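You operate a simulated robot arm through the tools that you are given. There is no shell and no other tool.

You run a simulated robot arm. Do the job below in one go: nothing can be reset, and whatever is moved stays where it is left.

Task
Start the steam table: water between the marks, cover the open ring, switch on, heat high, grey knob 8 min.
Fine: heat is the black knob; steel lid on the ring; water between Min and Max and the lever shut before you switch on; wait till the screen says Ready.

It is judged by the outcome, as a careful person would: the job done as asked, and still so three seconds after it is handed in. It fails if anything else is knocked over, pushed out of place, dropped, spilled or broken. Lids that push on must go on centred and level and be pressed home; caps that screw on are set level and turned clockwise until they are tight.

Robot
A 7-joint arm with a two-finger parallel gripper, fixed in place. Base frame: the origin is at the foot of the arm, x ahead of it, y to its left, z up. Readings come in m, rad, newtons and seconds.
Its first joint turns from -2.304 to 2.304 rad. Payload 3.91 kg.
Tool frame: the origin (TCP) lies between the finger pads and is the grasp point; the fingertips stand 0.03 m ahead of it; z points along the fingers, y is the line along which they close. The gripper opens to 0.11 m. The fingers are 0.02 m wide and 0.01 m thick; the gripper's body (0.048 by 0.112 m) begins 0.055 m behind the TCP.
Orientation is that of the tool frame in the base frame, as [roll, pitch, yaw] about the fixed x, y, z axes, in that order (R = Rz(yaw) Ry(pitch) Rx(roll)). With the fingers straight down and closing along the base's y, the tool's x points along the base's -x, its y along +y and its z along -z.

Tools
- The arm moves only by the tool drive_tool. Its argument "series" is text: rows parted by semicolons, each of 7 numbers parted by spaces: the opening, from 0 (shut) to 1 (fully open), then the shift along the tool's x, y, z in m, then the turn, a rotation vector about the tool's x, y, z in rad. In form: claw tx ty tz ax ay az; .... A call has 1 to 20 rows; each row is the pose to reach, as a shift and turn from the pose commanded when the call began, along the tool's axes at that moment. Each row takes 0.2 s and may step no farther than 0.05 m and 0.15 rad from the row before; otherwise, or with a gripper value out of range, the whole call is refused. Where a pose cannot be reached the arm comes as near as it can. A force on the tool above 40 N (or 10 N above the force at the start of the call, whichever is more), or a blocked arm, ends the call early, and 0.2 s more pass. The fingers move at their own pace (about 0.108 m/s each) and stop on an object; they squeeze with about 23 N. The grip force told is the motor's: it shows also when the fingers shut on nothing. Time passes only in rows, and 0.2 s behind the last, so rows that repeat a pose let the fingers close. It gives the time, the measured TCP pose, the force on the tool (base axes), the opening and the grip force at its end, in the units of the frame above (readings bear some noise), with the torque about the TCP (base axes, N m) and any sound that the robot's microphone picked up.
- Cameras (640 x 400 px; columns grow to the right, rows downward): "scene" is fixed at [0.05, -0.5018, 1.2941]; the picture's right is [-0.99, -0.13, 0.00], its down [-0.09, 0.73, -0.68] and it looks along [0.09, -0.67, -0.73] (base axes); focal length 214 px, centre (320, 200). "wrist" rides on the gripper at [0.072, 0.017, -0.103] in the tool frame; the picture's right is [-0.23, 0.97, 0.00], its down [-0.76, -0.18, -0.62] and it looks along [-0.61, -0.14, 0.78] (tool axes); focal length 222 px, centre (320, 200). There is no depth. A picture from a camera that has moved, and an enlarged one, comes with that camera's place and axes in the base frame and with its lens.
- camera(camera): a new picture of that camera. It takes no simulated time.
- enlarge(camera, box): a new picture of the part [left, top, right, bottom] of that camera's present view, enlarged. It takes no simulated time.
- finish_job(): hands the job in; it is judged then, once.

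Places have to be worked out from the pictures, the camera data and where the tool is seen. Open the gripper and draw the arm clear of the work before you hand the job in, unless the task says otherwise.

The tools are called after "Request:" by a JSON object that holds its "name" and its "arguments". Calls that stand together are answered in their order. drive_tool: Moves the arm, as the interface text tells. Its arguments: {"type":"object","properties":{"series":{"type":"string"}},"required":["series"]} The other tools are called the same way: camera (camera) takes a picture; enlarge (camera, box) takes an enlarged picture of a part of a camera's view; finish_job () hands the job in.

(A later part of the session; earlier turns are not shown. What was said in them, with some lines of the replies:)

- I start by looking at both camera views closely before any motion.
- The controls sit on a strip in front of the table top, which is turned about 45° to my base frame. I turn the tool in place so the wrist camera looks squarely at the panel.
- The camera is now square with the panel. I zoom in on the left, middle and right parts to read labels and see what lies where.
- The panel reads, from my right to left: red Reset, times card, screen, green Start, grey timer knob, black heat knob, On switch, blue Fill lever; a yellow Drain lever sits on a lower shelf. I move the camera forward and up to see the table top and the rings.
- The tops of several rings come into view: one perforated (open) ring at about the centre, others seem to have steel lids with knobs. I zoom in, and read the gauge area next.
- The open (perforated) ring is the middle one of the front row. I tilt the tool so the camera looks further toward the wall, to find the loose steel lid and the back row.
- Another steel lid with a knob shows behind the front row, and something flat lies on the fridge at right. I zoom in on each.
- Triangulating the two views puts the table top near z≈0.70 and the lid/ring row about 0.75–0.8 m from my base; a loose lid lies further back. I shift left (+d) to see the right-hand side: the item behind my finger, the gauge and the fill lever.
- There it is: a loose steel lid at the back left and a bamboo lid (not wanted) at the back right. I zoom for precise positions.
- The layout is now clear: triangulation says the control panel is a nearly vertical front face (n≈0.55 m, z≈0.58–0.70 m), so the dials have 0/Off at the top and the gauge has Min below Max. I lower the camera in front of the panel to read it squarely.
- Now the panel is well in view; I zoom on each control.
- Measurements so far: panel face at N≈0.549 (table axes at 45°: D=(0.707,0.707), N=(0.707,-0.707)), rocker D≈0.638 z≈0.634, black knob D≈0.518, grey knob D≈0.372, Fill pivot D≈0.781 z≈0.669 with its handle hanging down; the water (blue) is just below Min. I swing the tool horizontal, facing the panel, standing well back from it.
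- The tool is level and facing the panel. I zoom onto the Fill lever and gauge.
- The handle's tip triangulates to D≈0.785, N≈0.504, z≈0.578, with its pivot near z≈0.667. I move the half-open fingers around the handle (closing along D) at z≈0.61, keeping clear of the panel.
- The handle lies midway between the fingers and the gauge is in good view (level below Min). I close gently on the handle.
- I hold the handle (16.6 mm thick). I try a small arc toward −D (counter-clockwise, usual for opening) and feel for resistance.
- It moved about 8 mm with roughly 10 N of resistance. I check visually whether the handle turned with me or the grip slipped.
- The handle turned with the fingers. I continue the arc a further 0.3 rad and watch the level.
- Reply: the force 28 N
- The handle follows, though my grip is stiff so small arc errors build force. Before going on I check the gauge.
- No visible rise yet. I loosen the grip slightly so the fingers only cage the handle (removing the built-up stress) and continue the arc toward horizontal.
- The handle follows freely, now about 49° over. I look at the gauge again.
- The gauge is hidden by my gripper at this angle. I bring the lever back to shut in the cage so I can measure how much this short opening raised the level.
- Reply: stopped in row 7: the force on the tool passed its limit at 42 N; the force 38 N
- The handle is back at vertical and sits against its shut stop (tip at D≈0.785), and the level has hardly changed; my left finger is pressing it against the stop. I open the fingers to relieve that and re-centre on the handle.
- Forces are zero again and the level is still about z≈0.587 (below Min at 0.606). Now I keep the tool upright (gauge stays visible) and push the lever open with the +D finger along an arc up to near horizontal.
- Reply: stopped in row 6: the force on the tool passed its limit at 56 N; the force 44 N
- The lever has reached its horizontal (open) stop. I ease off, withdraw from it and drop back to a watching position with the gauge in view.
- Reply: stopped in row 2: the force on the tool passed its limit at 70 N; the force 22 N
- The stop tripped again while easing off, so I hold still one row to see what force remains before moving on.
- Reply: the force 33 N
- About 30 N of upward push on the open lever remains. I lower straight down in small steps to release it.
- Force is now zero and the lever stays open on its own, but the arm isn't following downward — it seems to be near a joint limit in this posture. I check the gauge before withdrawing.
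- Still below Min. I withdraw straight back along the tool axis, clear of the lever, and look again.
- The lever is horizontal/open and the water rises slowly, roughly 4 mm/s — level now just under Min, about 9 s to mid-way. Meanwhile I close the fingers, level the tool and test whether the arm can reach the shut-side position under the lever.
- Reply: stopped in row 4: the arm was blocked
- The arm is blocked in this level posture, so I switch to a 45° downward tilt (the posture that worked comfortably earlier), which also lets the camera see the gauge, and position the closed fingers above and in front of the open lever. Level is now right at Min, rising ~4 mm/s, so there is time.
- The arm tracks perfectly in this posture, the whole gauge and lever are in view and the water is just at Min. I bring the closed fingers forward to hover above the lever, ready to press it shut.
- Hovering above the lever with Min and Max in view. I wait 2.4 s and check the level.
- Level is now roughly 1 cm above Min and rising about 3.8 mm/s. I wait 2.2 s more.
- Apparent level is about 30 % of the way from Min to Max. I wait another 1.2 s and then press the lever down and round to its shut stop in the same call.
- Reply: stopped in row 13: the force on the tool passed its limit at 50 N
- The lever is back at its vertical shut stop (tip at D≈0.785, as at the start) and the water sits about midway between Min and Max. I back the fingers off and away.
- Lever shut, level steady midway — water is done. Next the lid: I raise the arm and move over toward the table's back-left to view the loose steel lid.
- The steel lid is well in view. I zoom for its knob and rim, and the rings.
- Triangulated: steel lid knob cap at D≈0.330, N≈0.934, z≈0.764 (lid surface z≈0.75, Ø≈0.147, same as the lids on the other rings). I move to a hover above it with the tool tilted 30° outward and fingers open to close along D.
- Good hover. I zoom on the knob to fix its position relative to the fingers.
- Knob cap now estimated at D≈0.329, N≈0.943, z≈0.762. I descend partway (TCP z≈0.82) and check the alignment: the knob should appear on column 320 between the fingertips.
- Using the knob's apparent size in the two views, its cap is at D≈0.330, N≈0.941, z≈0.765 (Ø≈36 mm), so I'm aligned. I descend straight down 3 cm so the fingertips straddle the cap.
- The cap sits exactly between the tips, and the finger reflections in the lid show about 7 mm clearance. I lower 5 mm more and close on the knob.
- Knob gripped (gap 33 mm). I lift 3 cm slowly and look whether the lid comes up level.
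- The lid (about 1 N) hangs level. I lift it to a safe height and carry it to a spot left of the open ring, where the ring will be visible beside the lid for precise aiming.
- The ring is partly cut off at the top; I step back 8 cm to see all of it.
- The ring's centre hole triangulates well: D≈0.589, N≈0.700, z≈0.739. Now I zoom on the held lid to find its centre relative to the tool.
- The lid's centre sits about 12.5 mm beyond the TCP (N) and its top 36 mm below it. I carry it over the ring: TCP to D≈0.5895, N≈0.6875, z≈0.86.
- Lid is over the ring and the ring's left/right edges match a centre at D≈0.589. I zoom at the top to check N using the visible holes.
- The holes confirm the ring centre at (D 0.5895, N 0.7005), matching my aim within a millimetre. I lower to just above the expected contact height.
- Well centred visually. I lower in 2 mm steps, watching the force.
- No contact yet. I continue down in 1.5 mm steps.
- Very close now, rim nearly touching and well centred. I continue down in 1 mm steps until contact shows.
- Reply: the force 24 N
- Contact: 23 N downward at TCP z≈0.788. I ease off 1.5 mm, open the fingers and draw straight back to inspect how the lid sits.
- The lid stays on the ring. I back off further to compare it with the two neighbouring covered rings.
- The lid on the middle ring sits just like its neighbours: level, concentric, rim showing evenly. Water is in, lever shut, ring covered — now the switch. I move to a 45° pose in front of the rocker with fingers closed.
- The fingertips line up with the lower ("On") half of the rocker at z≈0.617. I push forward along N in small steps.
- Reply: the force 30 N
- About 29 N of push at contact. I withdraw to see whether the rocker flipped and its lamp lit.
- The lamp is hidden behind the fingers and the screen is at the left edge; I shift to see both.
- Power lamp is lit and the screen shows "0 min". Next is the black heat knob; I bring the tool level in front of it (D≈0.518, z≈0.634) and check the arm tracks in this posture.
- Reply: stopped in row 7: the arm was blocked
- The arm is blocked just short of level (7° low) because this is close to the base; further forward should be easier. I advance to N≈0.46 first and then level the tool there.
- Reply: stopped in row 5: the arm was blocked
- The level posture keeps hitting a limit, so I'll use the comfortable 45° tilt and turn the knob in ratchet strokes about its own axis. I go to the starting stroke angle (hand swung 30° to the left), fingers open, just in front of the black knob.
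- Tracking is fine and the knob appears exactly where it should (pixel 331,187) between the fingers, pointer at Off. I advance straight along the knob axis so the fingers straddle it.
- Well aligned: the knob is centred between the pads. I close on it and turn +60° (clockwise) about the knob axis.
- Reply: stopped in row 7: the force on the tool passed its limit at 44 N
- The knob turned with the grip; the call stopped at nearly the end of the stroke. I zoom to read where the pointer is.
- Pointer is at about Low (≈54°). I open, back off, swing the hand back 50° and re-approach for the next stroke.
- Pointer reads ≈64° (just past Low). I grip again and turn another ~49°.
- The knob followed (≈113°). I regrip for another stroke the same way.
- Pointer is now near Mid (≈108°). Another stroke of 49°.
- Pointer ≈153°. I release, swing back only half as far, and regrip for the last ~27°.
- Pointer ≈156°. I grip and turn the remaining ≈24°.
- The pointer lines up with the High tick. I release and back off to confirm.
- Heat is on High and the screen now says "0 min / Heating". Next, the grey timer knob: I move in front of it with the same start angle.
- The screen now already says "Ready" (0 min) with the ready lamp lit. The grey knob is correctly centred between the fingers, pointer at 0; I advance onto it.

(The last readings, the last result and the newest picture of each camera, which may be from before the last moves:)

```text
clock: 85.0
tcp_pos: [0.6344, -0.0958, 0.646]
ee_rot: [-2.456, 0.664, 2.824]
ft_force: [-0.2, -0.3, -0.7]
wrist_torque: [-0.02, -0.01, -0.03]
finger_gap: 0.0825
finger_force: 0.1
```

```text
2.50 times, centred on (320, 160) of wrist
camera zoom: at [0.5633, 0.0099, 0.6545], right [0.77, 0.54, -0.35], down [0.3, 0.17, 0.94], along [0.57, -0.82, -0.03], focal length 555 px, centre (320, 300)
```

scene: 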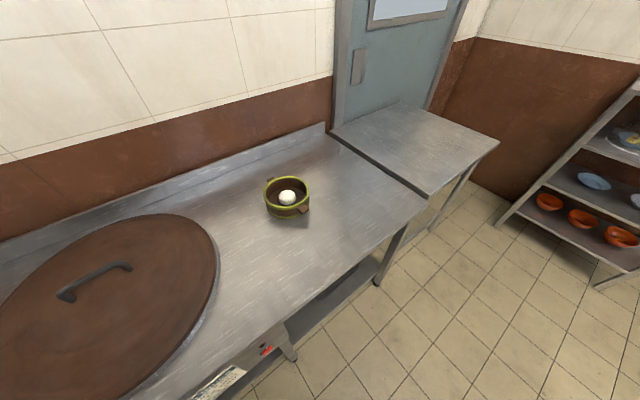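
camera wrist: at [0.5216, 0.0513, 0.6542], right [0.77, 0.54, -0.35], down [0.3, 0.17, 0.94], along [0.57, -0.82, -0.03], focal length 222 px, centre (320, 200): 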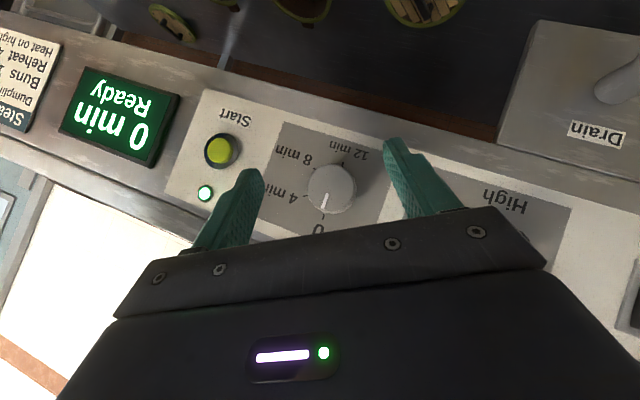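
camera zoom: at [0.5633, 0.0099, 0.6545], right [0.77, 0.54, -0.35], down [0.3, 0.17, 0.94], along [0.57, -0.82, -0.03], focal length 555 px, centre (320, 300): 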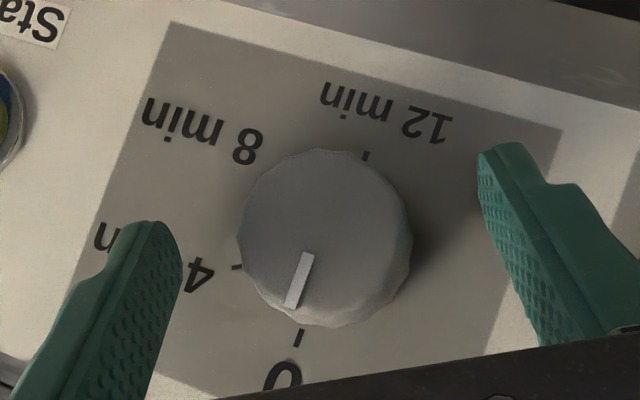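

Aligned. I close on the grey knob and turn the first ~49°.

Request:
{"name": "drive_tool", "arguments": {"series": "0.5 0 0 0 0 0 0; 0.3 0 0 0 0 0 0; 0 0 0 0 0 0 0; 0 0 0 0 0 0 0; 0 0.0001 -0.0021 0.0001 -0.1061 0 0.1061; 0 0.0005 -0.0042 0.0005 -0.2121 0 0.2121; 0 0.001 -0.0061 0.001 -0.3182 0 0.3182; 0 0.0017 -0.008 0.0017 -0.4243 0 0.4243; 0 0.0027 -0.0096 0.0027 -0.5303 0 0.5303; 0 0.0034 -0.0106 0.0034 -0.601 0 0.601"}}

Request:
{"name": "camera", "arguments": {"camera": "wrist"}}

Request:
{"name": "enlarge", "arguments": {"camera": "wrist", "box": [200, 80, 440, 240]}}

```text
clock: 87.2
tcp_pos: [0.626, -0.1012, 0.6475]
ee_rot: [2.69, 0.735, 2.047]
ft_force: [7.0, 21.2, -13.1]
wrist_torque: [0.98, 0.72, 0.6]
finger_gap: 0.0442
finger_force: 45.2
```

```text
taken
camera wrist: at [0.5438, -0.009, 0.6713], right [0.72, 0.51, 0.47], down [-0.27, -0.41, 0.87], along [0.63, -0.76, -0.16], focal length 222 px, centre (320, 200)
```

wrist: 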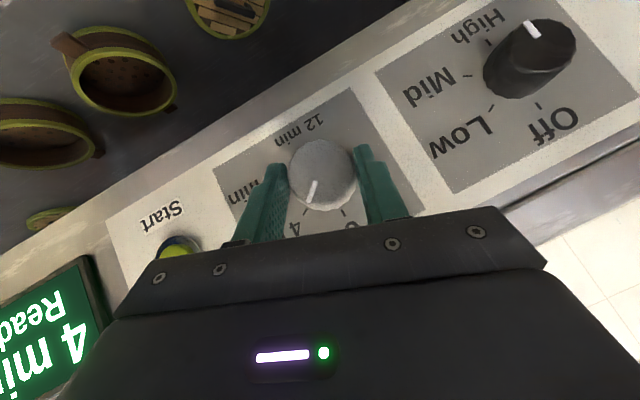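

```text
2.50 times, centred on (320, 160) of wrist
camera zoom: at [0.5438, -0.009, 0.6713], right [0.72, 0.51, 0.47], down [-0.27, -0.41, 0.87], along [0.63, -0.76, -0.16], focal length 555 px, centre (320, 300)
```

zoom: 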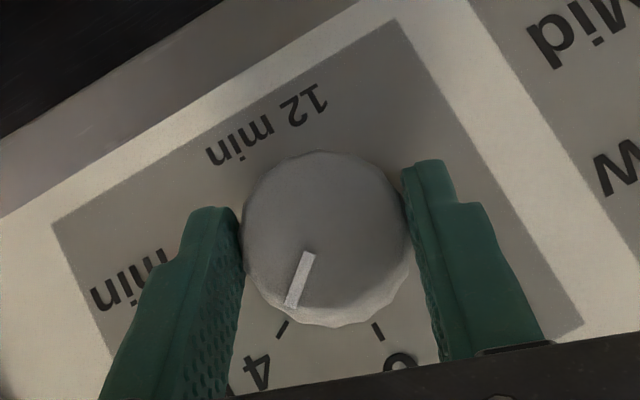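

The screen shows "4 min / Ready" — it works. I regrip for the next stroke.

Request:
{"name": "drive_tool", "arguments": {"series": "0.4 0 0 0 0 0 0; 0.75 0 0 0 0 0 0; 0.75 0.0212 0 -0.0212 0 0 0; 0.75 0.0213 0.002 -0.0211 0.1029 0 -0.1029; 0.75 0.0216 0.004 -0.0208 0.2058 0 -0.2058; 0.75 0.0221 0.006 -0.0203 0.3087 0 -0.3087; 0.75 0.0228 0.0078 -0.0196 0.4115 0 -0.4115; 0.75 0.0237 0.0094 -0.0187 0.5144 0 -0.5144; 0.75 0.0248 0.0108 -0.0176 0.6173 0 -0.6173; 0.75 0.0036 0.0108 0.0036 0.6173 0 -0.6173; 0.75 0.0036 0.0108 0.0036 0.6173 0 -0.6173"}}

Request:
{"name": "enlarge", "arguments": {"camera": "wrist", "box": [200, 80, 440, 240]}}

```text
clock: 89.6
tcp_pos: [0.6348, -0.0966, 0.6462]
ee_rot: [-2.429, 0.655, 2.838]
ft_force: [-0.4, 0.2, 0.2]
wrist_torque: [0.0, 0.0, -0.01]
finger_gap: 0.0826
finger_force: 0.0
```

```text
2.50 times, centred on (320, 160) of wrist
camera zoom: at [0.5638, 0.0097, 0.6542], right [0.76, 0.54, -0.37], down [0.32, 0.19, 0.93], along [0.57, -0.82, -0.03], focal length 555 px, centre (320, 300)
```

zoom: 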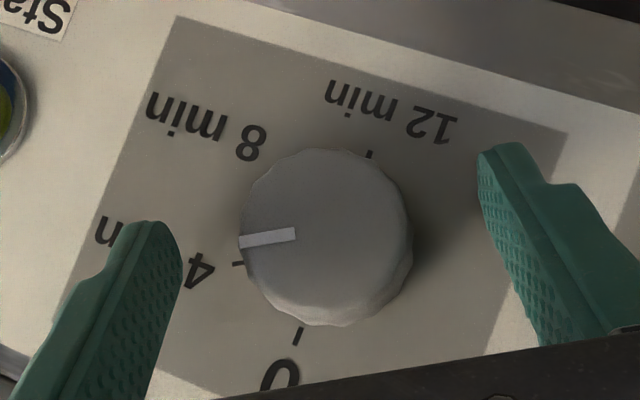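

Pointer is right at 4 min (≈60°). I grip and turn another ~49° toward 8.

Request:
{"name": "drive_tool", "arguments": {"series": "0.5 0 0 0 0 0 0; 0.3 0 0 0 0 0 0; 0 0 0 0 0 0 0; 0 0 0 0 0 0 0; 0 0.0001 -0.0021 0.0001 -0.1061 0 0.1061; 0 0.0005 -0.0042 0.0005 -0.2121 0 0.2121; 0 0.001 -0.0061 0.001 -0.3182 0 0.3182; 0 0.0017 -0.008 0.0017 -0.4243 0 0.4243; 0 0.0027 -0.0096 0.0027 -0.5303 0 0.5303; 0 0.0034 -0.0106 0.0034 -0.601 0 0.601"}}

Request:
{"name": "camera", "arguments": {"camera": "wrist"}}

Request:
{"name": "enlarge", "arguments": {"camera": "wrist", "box": [200, 80, 440, 240]}}

```text
clock: 91.8
tcp_pos: [0.626, -0.1012, 0.6474]
ee_rot: [2.718, 0.741, 2.069]
ft_force: [19.4, 23.8, -17.1]
wrist_torque: [0.8, 0.41, 0.98]
finger_gap: 0.0451
finger_force: 44.8
```

```text
taken
camera wrist: at [0.5449, -0.0087, 0.6714], right [0.73, 0.51, 0.45], down [-0.26, -0.4, 0.88], along [0.63, -0.76, -0.16], focal length 222 px, centre (320, 200)
```

wrist: 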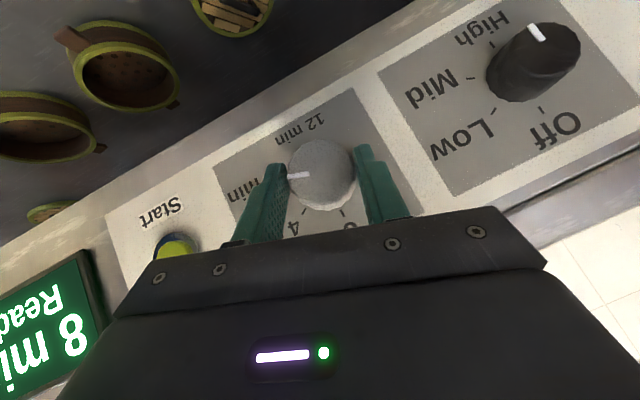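

```text
2.50 times, centred on (320, 160) of wrist
camera zoom: at [0.5449, -0.0087, 0.6714], right [0.73, 0.51, 0.45], down [-0.26, -0.4, 0.88], along [0.63, -0.76, -0.16], focal length 555 px, centre (320, 300)
```

zoom: 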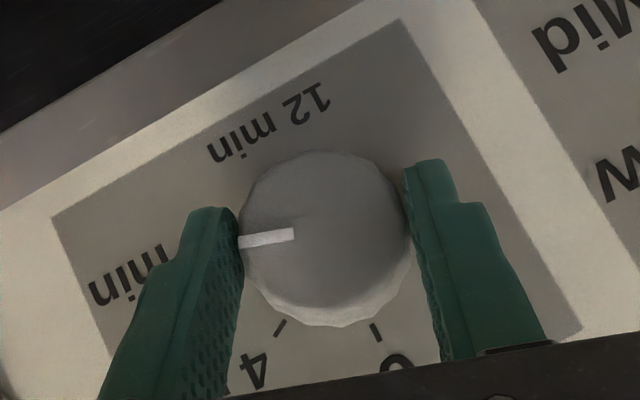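

The screen reads "8 min / Ready", but the pointer is about 12° short of the 8-min tick. I re-grip in place to relieve the stress and turn the last bit to sit right on the mark.

Request:
{"name": "drive_tool", "arguments": {"series": "0.6 0 0 0 0 0 0; 0.6 0.0003 0.0005 0.0003 0 0 0; 0.3 0.0003 0.0005 0.0003 0 0 0; 0 0.0003 0.0005 0.0003 0 0 0; 0 0.0003 0.0005 0.0003 0 0 0; 0 0.0004 -0.0009 0.0004 -0.0707 0 0.0707; 0 0.0005 -0.0023 0.0005 -0.1414 0 0.1414"}}

Request:
{"name": "camera", "arguments": {"camera": "wrist"}}

Request:
{"name": "enlarge", "arguments": {"camera": "wrist", "box": [200, 80, 440, 240]}}

```text
clock: 93.4
tcp_pos: [0.6268, -0.1057, 0.6464]
ee_rot: [2.474, 0.672, 1.909]
ft_force: [22.2, 10.8, 18.5]
wrist_torque: [-0.08, -0.62, 0.61]
finger_gap: 0.0441
finger_force: 44.8
```

```text
taken
camera wrist: at [0.54, -0.0146, 0.6716], right [0.66, 0.44, 0.61], down [-0.38, -0.51, 0.77], along [0.65, -0.74, -0.17], focal length 222 px, centre (320, 200)
```

wrist: 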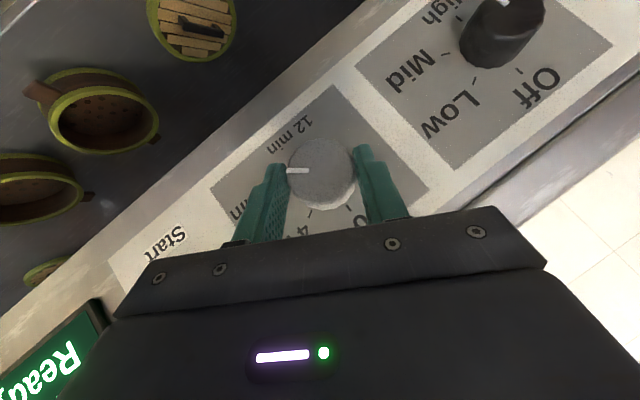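

```text
2.50 times, centred on (320, 160) of wrist
camera zoom: at [0.54, -0.0146, 0.6716], right [0.66, 0.44, 0.61], down [-0.38, -0.51, 0.77], along [0.65, -0.74, -0.17], focal length 555 px, centre (320, 300)
```

zoom: 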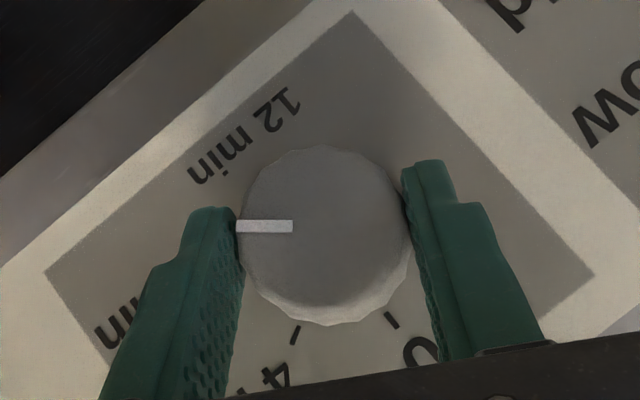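

Regripping let the knob settle, and it is now ≈8° past the 8-min tick. I turn back ~8° while still gripping.

Request:
{"name": "drive_tool", "arguments": {"series": "0 0 0.0009 0 0.046 0 -0.046; 0 0.0001 0.0018 0.0001 0.0919 0 -0.0919; 0 0.0001 0.0018 0.0001 0.0919 0 -0.0919"}}

Request:
{"name": "enlarge", "arguments": {"camera": "wrist", "box": [200, 80, 440, 240]}}

Request:
{"name": "camera", "arguments": {"camera": "wrist"}}

```text
clock: 94.2
tcp_pos: [0.6269, -0.103, 0.6469]
ee_rot: [2.628, 0.723, 2.007]
ft_force: [0.4, 5.1, 4.9]
wrist_torque: [-0.18, -0.27, 0.0]
finger_gap: 0.0443
finger_force: 44.8
stopped in row 3: the force on the tool passed its limit at 42 N (the readings are from after the stop); the commanded pose is now the measured one
```

```text
2.50 times, centred on (320, 160) of wrist
camera zoom: at [0.5436, -0.0109, 0.6716], right [0.71, 0.49, 0.51], down [-0.3, -0.44, 0.85], along [0.64, -0.75, -0.16], focal length 555 px, centre (320, 300)
```

zoom: 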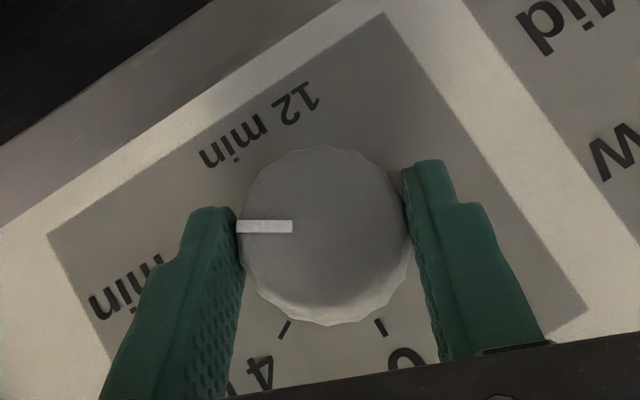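

```text
taken
camera wrist: at [0.5436, -0.0109, 0.6716], right [0.71, 0.49, 0.51], down [-0.3, -0.44, 0.85], along [0.64, -0.75, -0.16], focal length 222 px, centre (320, 200)
```

wrist: 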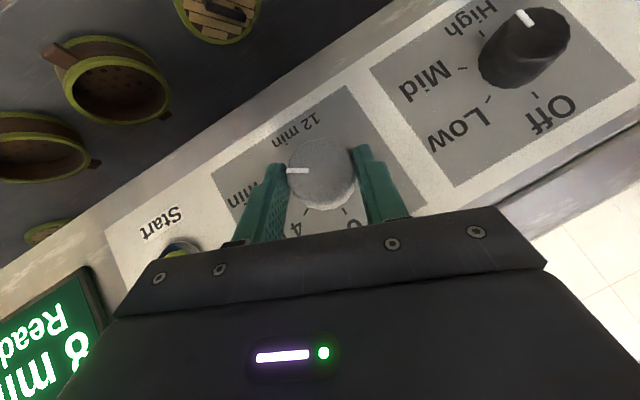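

The pointer is now at ≈120°, on the 8-min tick, and the screen reads "8 min / Ready". I release and back away.

Request:
{"name": "drive_tool", "arguments": {"series": "0.3 0 0 0 0 0 0; 0.75 0 0 0 0 0 0; 0.75 0 0 0 0 0 0; 0.75 0.0212 0 -0.0212 0 0 0; 0.75 0.045 0 -0.045 0 0 0; 0.75 0.06 0 -0.08 0 0 0; 0.75 0.06 0 -0.12 0 0 0"}}

Request:
{"name": "camera", "arguments": {"camera": "wrist"}}

Request:
{"name": "enlarge", "arguments": {"camera": "wrist", "box": [180, 60, 480, 240]}}

```text
clock: 95.8
tcp_pos: [0.545, -0.0156, 0.6661]
ee_rot: [2.63, 0.725, 2.005]
ft_force: [-0.2, -0.2, -0.1]
wrist_torque: [-0.02, 0.03, -0.01]
finger_gap: 0.0824
finger_force: 0.0
out of reach, approached as far as the arm can: row 7
```

```text
taken
camera wrist: at [0.4614, 0.0776, 0.6916], right [0.71, 0.49, 0.51], down [-0.3, -0.44, 0.85], along [0.64, -0.75, -0.16], focal length 222 px, centre (320, 200)
```

wrist: 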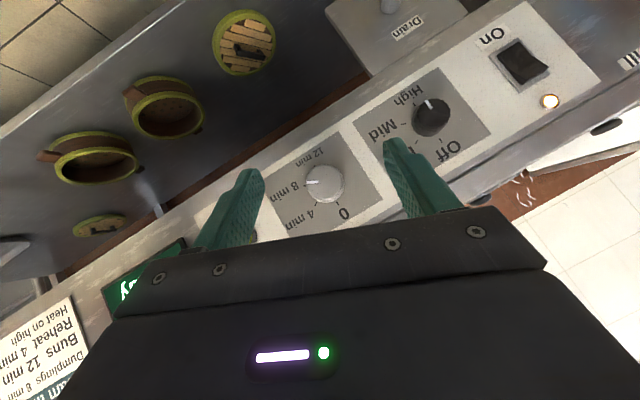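

```text
2.13 times, centred on (330, 150) of wrist
camera zoom: at [0.4614, 0.0776, 0.6916], right [0.71, 0.49, 0.51], down [-0.3, -0.44, 0.85], along [0.64, -0.75, -0.16], focal length 474 px, centre (299, 307)
```

zoom: 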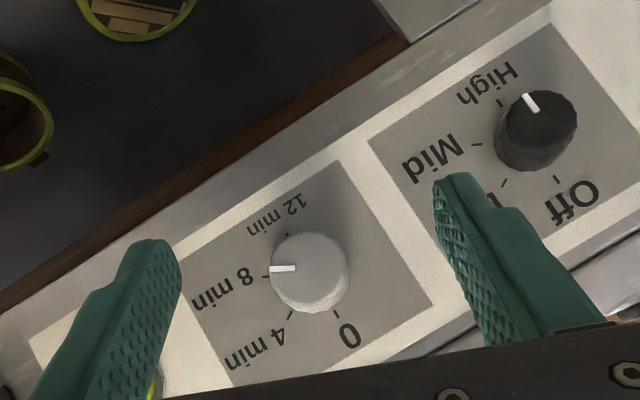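

Knobs read High and 8 min. I swing the arm up and back to a clear viewing pose to verify everything.

Request:
{"name": "drive_tool", "arguments": {"series": "0.75 -0.0121 0.0383 -0.0121 0.0442 0 -0.0442; 0.75 -0.0243 0.0766 -0.0243 0.0883 0 -0.0883; 0.75 -0.0364 0.1149 -0.0364 0.1325 0 -0.1325; 0.75 -0.0485 0.1531 -0.0485 0.1767 0 -0.1767; 0.75 -0.0607 0.1914 -0.0607 0.2208 0 -0.2208; 0.75 -0.0728 0.2297 -0.0728 0.265 0 -0.265; 0.75 -0.0728 0.2297 -0.0728 0.265 0 -0.265"}}

Request:
{"name": "camera", "arguments": {"camera": "wrist"}}

Request:
{"name": "enlarge", "arguments": {"camera": "wrist", "box": [0, 60, 240, 210]}}

Request:
{"name": "enlarge", "arguments": {"camera": "wrist", "box": [400, 20, 640, 170]}}

```text
clock: 97.4
tcp_pos: [0.6671, 0.1106, 0.8474]
ee_rot: [3.14, 0.791, 2.361]
ft_force: [0.6, 0.2, 1.0]
wrist_torque: [-0.01, 0.0, -0.03]
finger_gap: 0.0824
finger_force: 0.1
```

```text
taken
camera wrist: at [0.5905, 0.2101, 0.8672], right [0.8, 0.58, 0.16], down [-0.06, -0.19, 0.98], along [0.6, -0.79, -0.12], focal length 222 px, centre (320, 200)
```

wrist: 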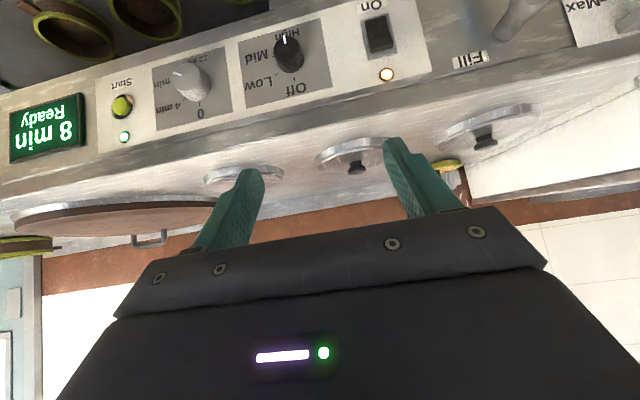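

```text
2.67 times, centred on (120, 135) of wrist
camera zoom: at [0.5905, 0.2101, 0.8672], right [0.8, 0.58, 0.16], down [-0.06, -0.19, 0.98], along [0.6, -0.79, -0.12], focal length 592 px, centre (853, 373)
```

zoom: 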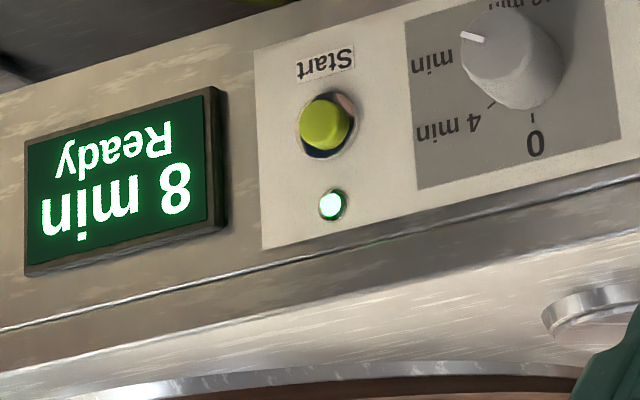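

```text
2.67 times, centred on (520, 95) of wrist
camera zoom: at [0.5905, 0.2101, 0.8672], right [0.8, 0.58, 0.16], down [-0.06, -0.19, 0.98], along [0.6, -0.79, -0.12], focal length 592 px, centre (-213, 480)
```

zoom: 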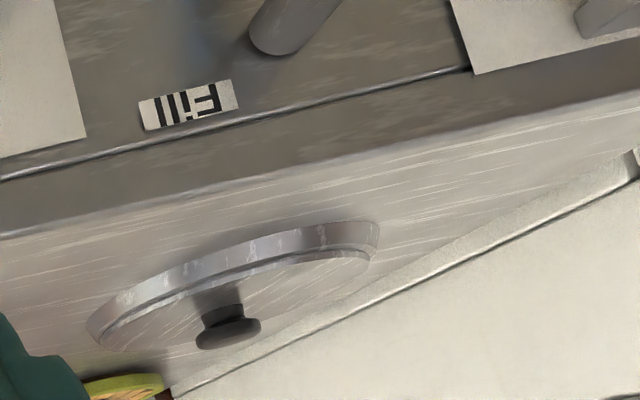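

"8 min / Ready" with heat at High. I make one last check of the gauge/lever and the lid from a higher pose to the left.

Request:
{"name": "drive_tool", "arguments": {"series": "0.75 -0.0255 0.03 -0.0255 0 0 0; 0.75 -0.051 0.06 -0.051 0 0 0; 0.75 -0.0765 0.09 -0.0765 0.02 0.1 0; 0.75 -0.09 0.12 -0.09 0.03 0.2 0; 0.75 -0.09 0.12 -0.09 0.03 0.2 0"}}

Request:
{"name": "camera", "arguments": {"camera": "wrist"}}

Request:
{"name": "enlarge", "arguments": {"camera": "wrist", "box": [400, 0, 640, 150]}}

Request:
{"name": "enlarge", "arguments": {"camera": "wrist", "box": [140, 60, 440, 220]}}

```text
clock: 98.6
tcp_pos: [0.7528, 0.1968, 0.9752]
ee_rot: [-3.116, 0.59, 2.356]
ft_force: [-0.3, -0.9, -0.7]
wrist_torque: [-0.01, -0.02, -0.04]
finger_gap: 0.0827
finger_force: 0.1
```

```text
taken
camera wrist: at [0.6826, 0.293, 1.0192], right [0.83, 0.55, 0.11], down [0.09, -0.31, 0.95], along [0.55, -0.78, -0.31], focal length 222 px, centre (320, 200)
```

wrist: 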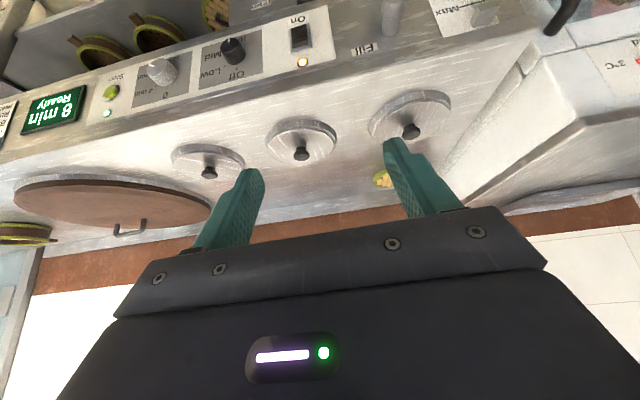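

```text
2.67 times, centred on (520, 75) of wrist
camera zoom: at [0.6826, 0.293, 1.0192], right [0.83, 0.55, 0.11], down [0.09, -0.31, 0.95], along [0.55, -0.78, -0.31], focal length 592 px, centre (-213, 533)
```

zoom: 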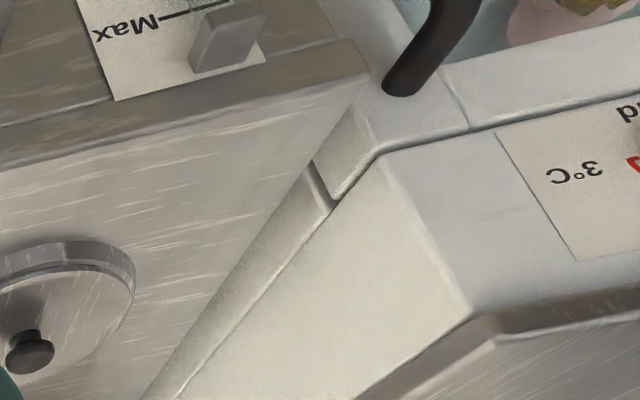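

```text
2.13 times, centred on (290, 140) of wrist
camera zoom: at [0.6826, 0.293, 1.0192], right [0.83, 0.55, 0.11], down [0.09, -0.31, 0.95], along [0.55, -0.78, -0.31], focal length 474 px, centre (384, 328)
```

zoom: 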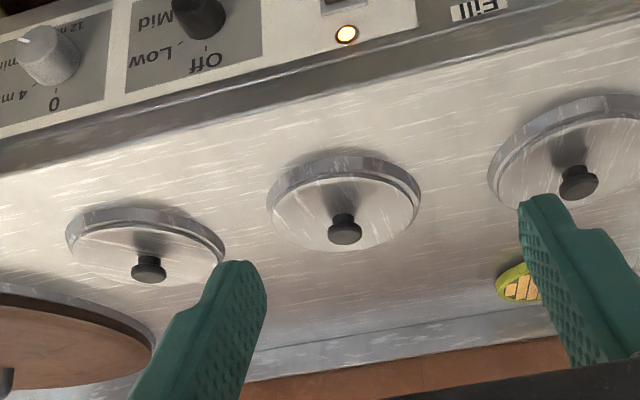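

Lids all sit alike. I take one more look at the gauge from the lower pose used before, to be sure the level is holding between the marks.

Request:
{"name": "drive_tool", "arguments": {"series": "0.6 0.023 0.0107 0.0358 0 -0.0325 0; 0.6 0.0459 0.0213 0.0716 0 -0.065 0; 0.6 0.0689 0.032 0.1074 0 -0.0975 0; 0.6 0.0918 0.0427 0.1431 0 -0.13 0; 0.6 0.1148 0.0533 0.1789 0 -0.1625 0; 0.6 0.1377 0.064 0.2147 0 -0.195 0; 0.6 0.1377 0.064 0.2147 0 -0.195 0"}}

Request:
{"name": "camera", "arguments": {"camera": "wrist"}}

Request:
{"name": "enlarge", "arguments": {"camera": "wrist", "box": [320, 30, 560, 190]}}

```text
clock: 100.2
tcp_pos: [0.7983, 0.2335, 0.7174]
ee_rot: [-3.112, 0.787, 2.362]
ft_force: [0.7, 0.2, 0.0]
wrist_torque: [0.0, -0.01, -0.02]
finger_gap: 0.0658
finger_force: 0.1
```

```text
taken
camera wrist: at [0.7235, 0.3349, 0.7379], right [0.81, 0.57, 0.14], down [-0.04, -0.18, 0.98], along [0.58, -0.8, -0.12], focal length 222 px, centre (320, 200)
```

wrist: 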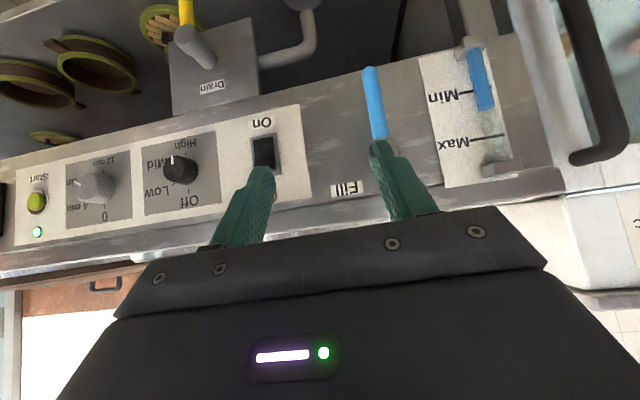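

```text
2.50 times, centred on (440, 110) of wrist
camera zoom: at [0.7235, 0.3349, 0.7379], right [0.81, 0.57, 0.14], down [-0.04, -0.18, 0.98], along [0.58, -0.8, -0.12], focal length 555 px, centre (20, 425)
```

zoom: 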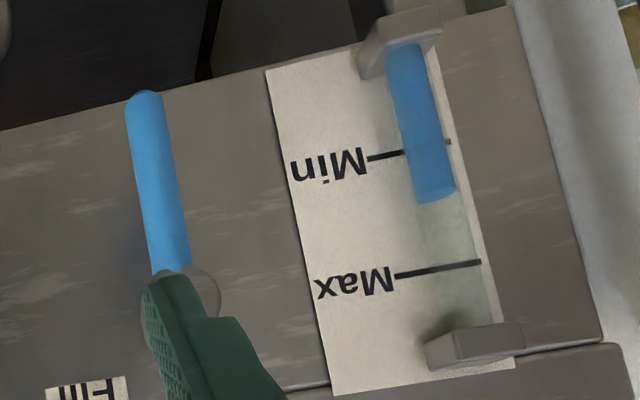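

Level is steady, well between Min and Max, lever shut. I withdraw the arm up and back, well clear, with the gripper open.

Request:
{"name": "drive_tool", "arguments": {"series": "1 0 0 -0.04 0 0 0; 1 -0.02 -0.02 -0.08 0 0 0; 1 -0.05 -0.04 -0.11 0 0 0; 1 -0.08 -0.06 -0.14 0 0 0; 1 -0.11 -0.08 -0.17 0 0 0; 1 -0.14 -0.1 -0.19 0 0 0; 1 -0.14 -0.1 -0.19 0 0 0"}}

Request:
{"name": "camera", "arguments": {"camera": "wrist"}}

Request:
{"name": "camera", "arguments": {"camera": "scene"}}

Request:
{"name": "enlarge", "arguments": {"camera": "wrist", "box": [0, 40, 240, 190]}}

```text
clock: 101.8
tcp_pos: [0.7051, 0.1937, 0.9545]
ee_rot: [-3.11, 0.785, 2.363]
ft_force: [0.1, -0.3, 0.6]
wrist_torque: [0.05, -0.05, -0.01]
finger_gap: 0.1102
finger_force: 0.1
```

```text
taken
camera wrist: at [0.6304, 0.2941, 0.9743], right [0.81, 0.57, 0.14], down [-0.04, -0.18, 0.98], along [0.58, -0.81, -0.12], focal length 222 px, centre (320, 200)
```

wrist: 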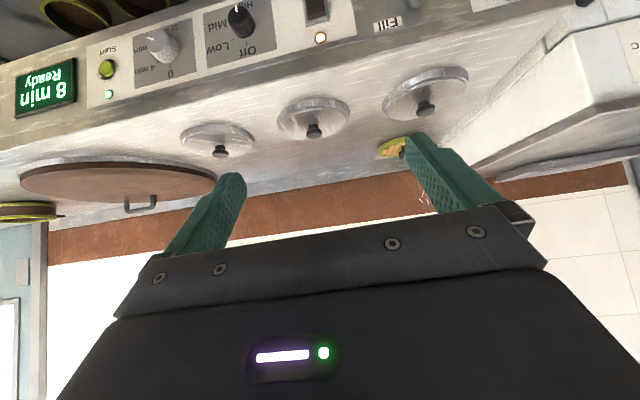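

```text
taken
```

scene: 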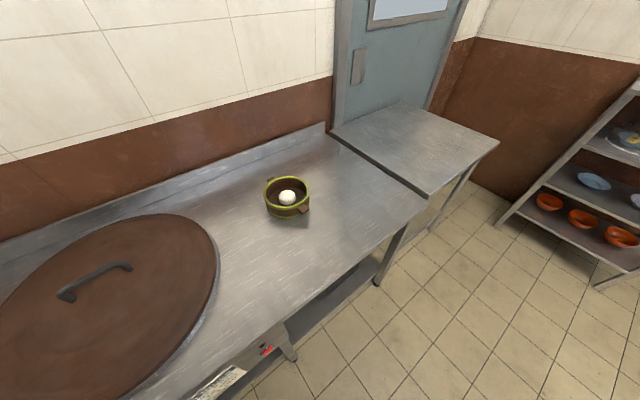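

```text
2.67 times, centred on (120, 115) of wrist
camera zoom: at [0.6304, 0.2941, 0.9743], right [0.81, 0.57, 0.14], down [-0.04, -0.18, 0.98], along [0.58, -0.81, -0.12], focal length 592 px, centre (853, 427)
```

zoom: 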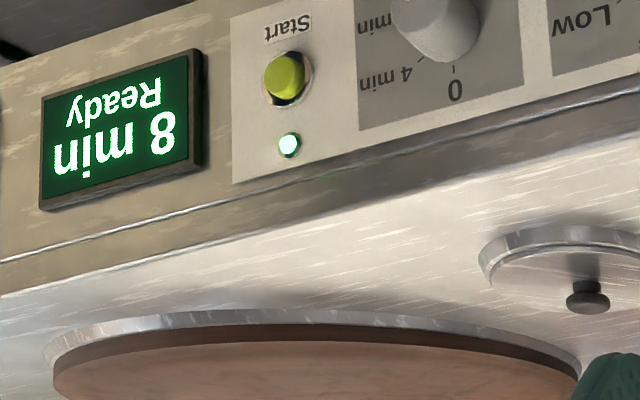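

Everything is as asked: the water is between the marks, the lever is shut, and the steel lid is on the ring. The power is on, heat is High, the timer is at 8 min and the screen shows "Ready". The gripper is open and the arm clear, so I hand the job in.

Request:
{"name": "finish_job", "arguments": {}}

```text
The job is handed in.
```

The steam table is running and I've handed the job in; the screen shows "8 min / Ready".

- **Water:** I filled it to about midway between Min and Max and shut the Fill lever before switching on. The level had not changed when I checked again at the end.
- **Ring:** The loose steel lid is on the open ring, level and centred, sitting like the lids on the rings beside it. The bamboo lid was left where it was.
- **Controls:** The switch is on and its lamp is lit. The black heat knob points at High and the grey knob at 8 min.
- **Start button:** I did not press the green Start button, since you didn't list it; only its ready lamp is lit.

The arm hit its force limit several times, mainly while turning the Fill lever and the knobs. I saw no damage, spill or displaced items afterwards. The gripper is open and the arm is clear of the table.
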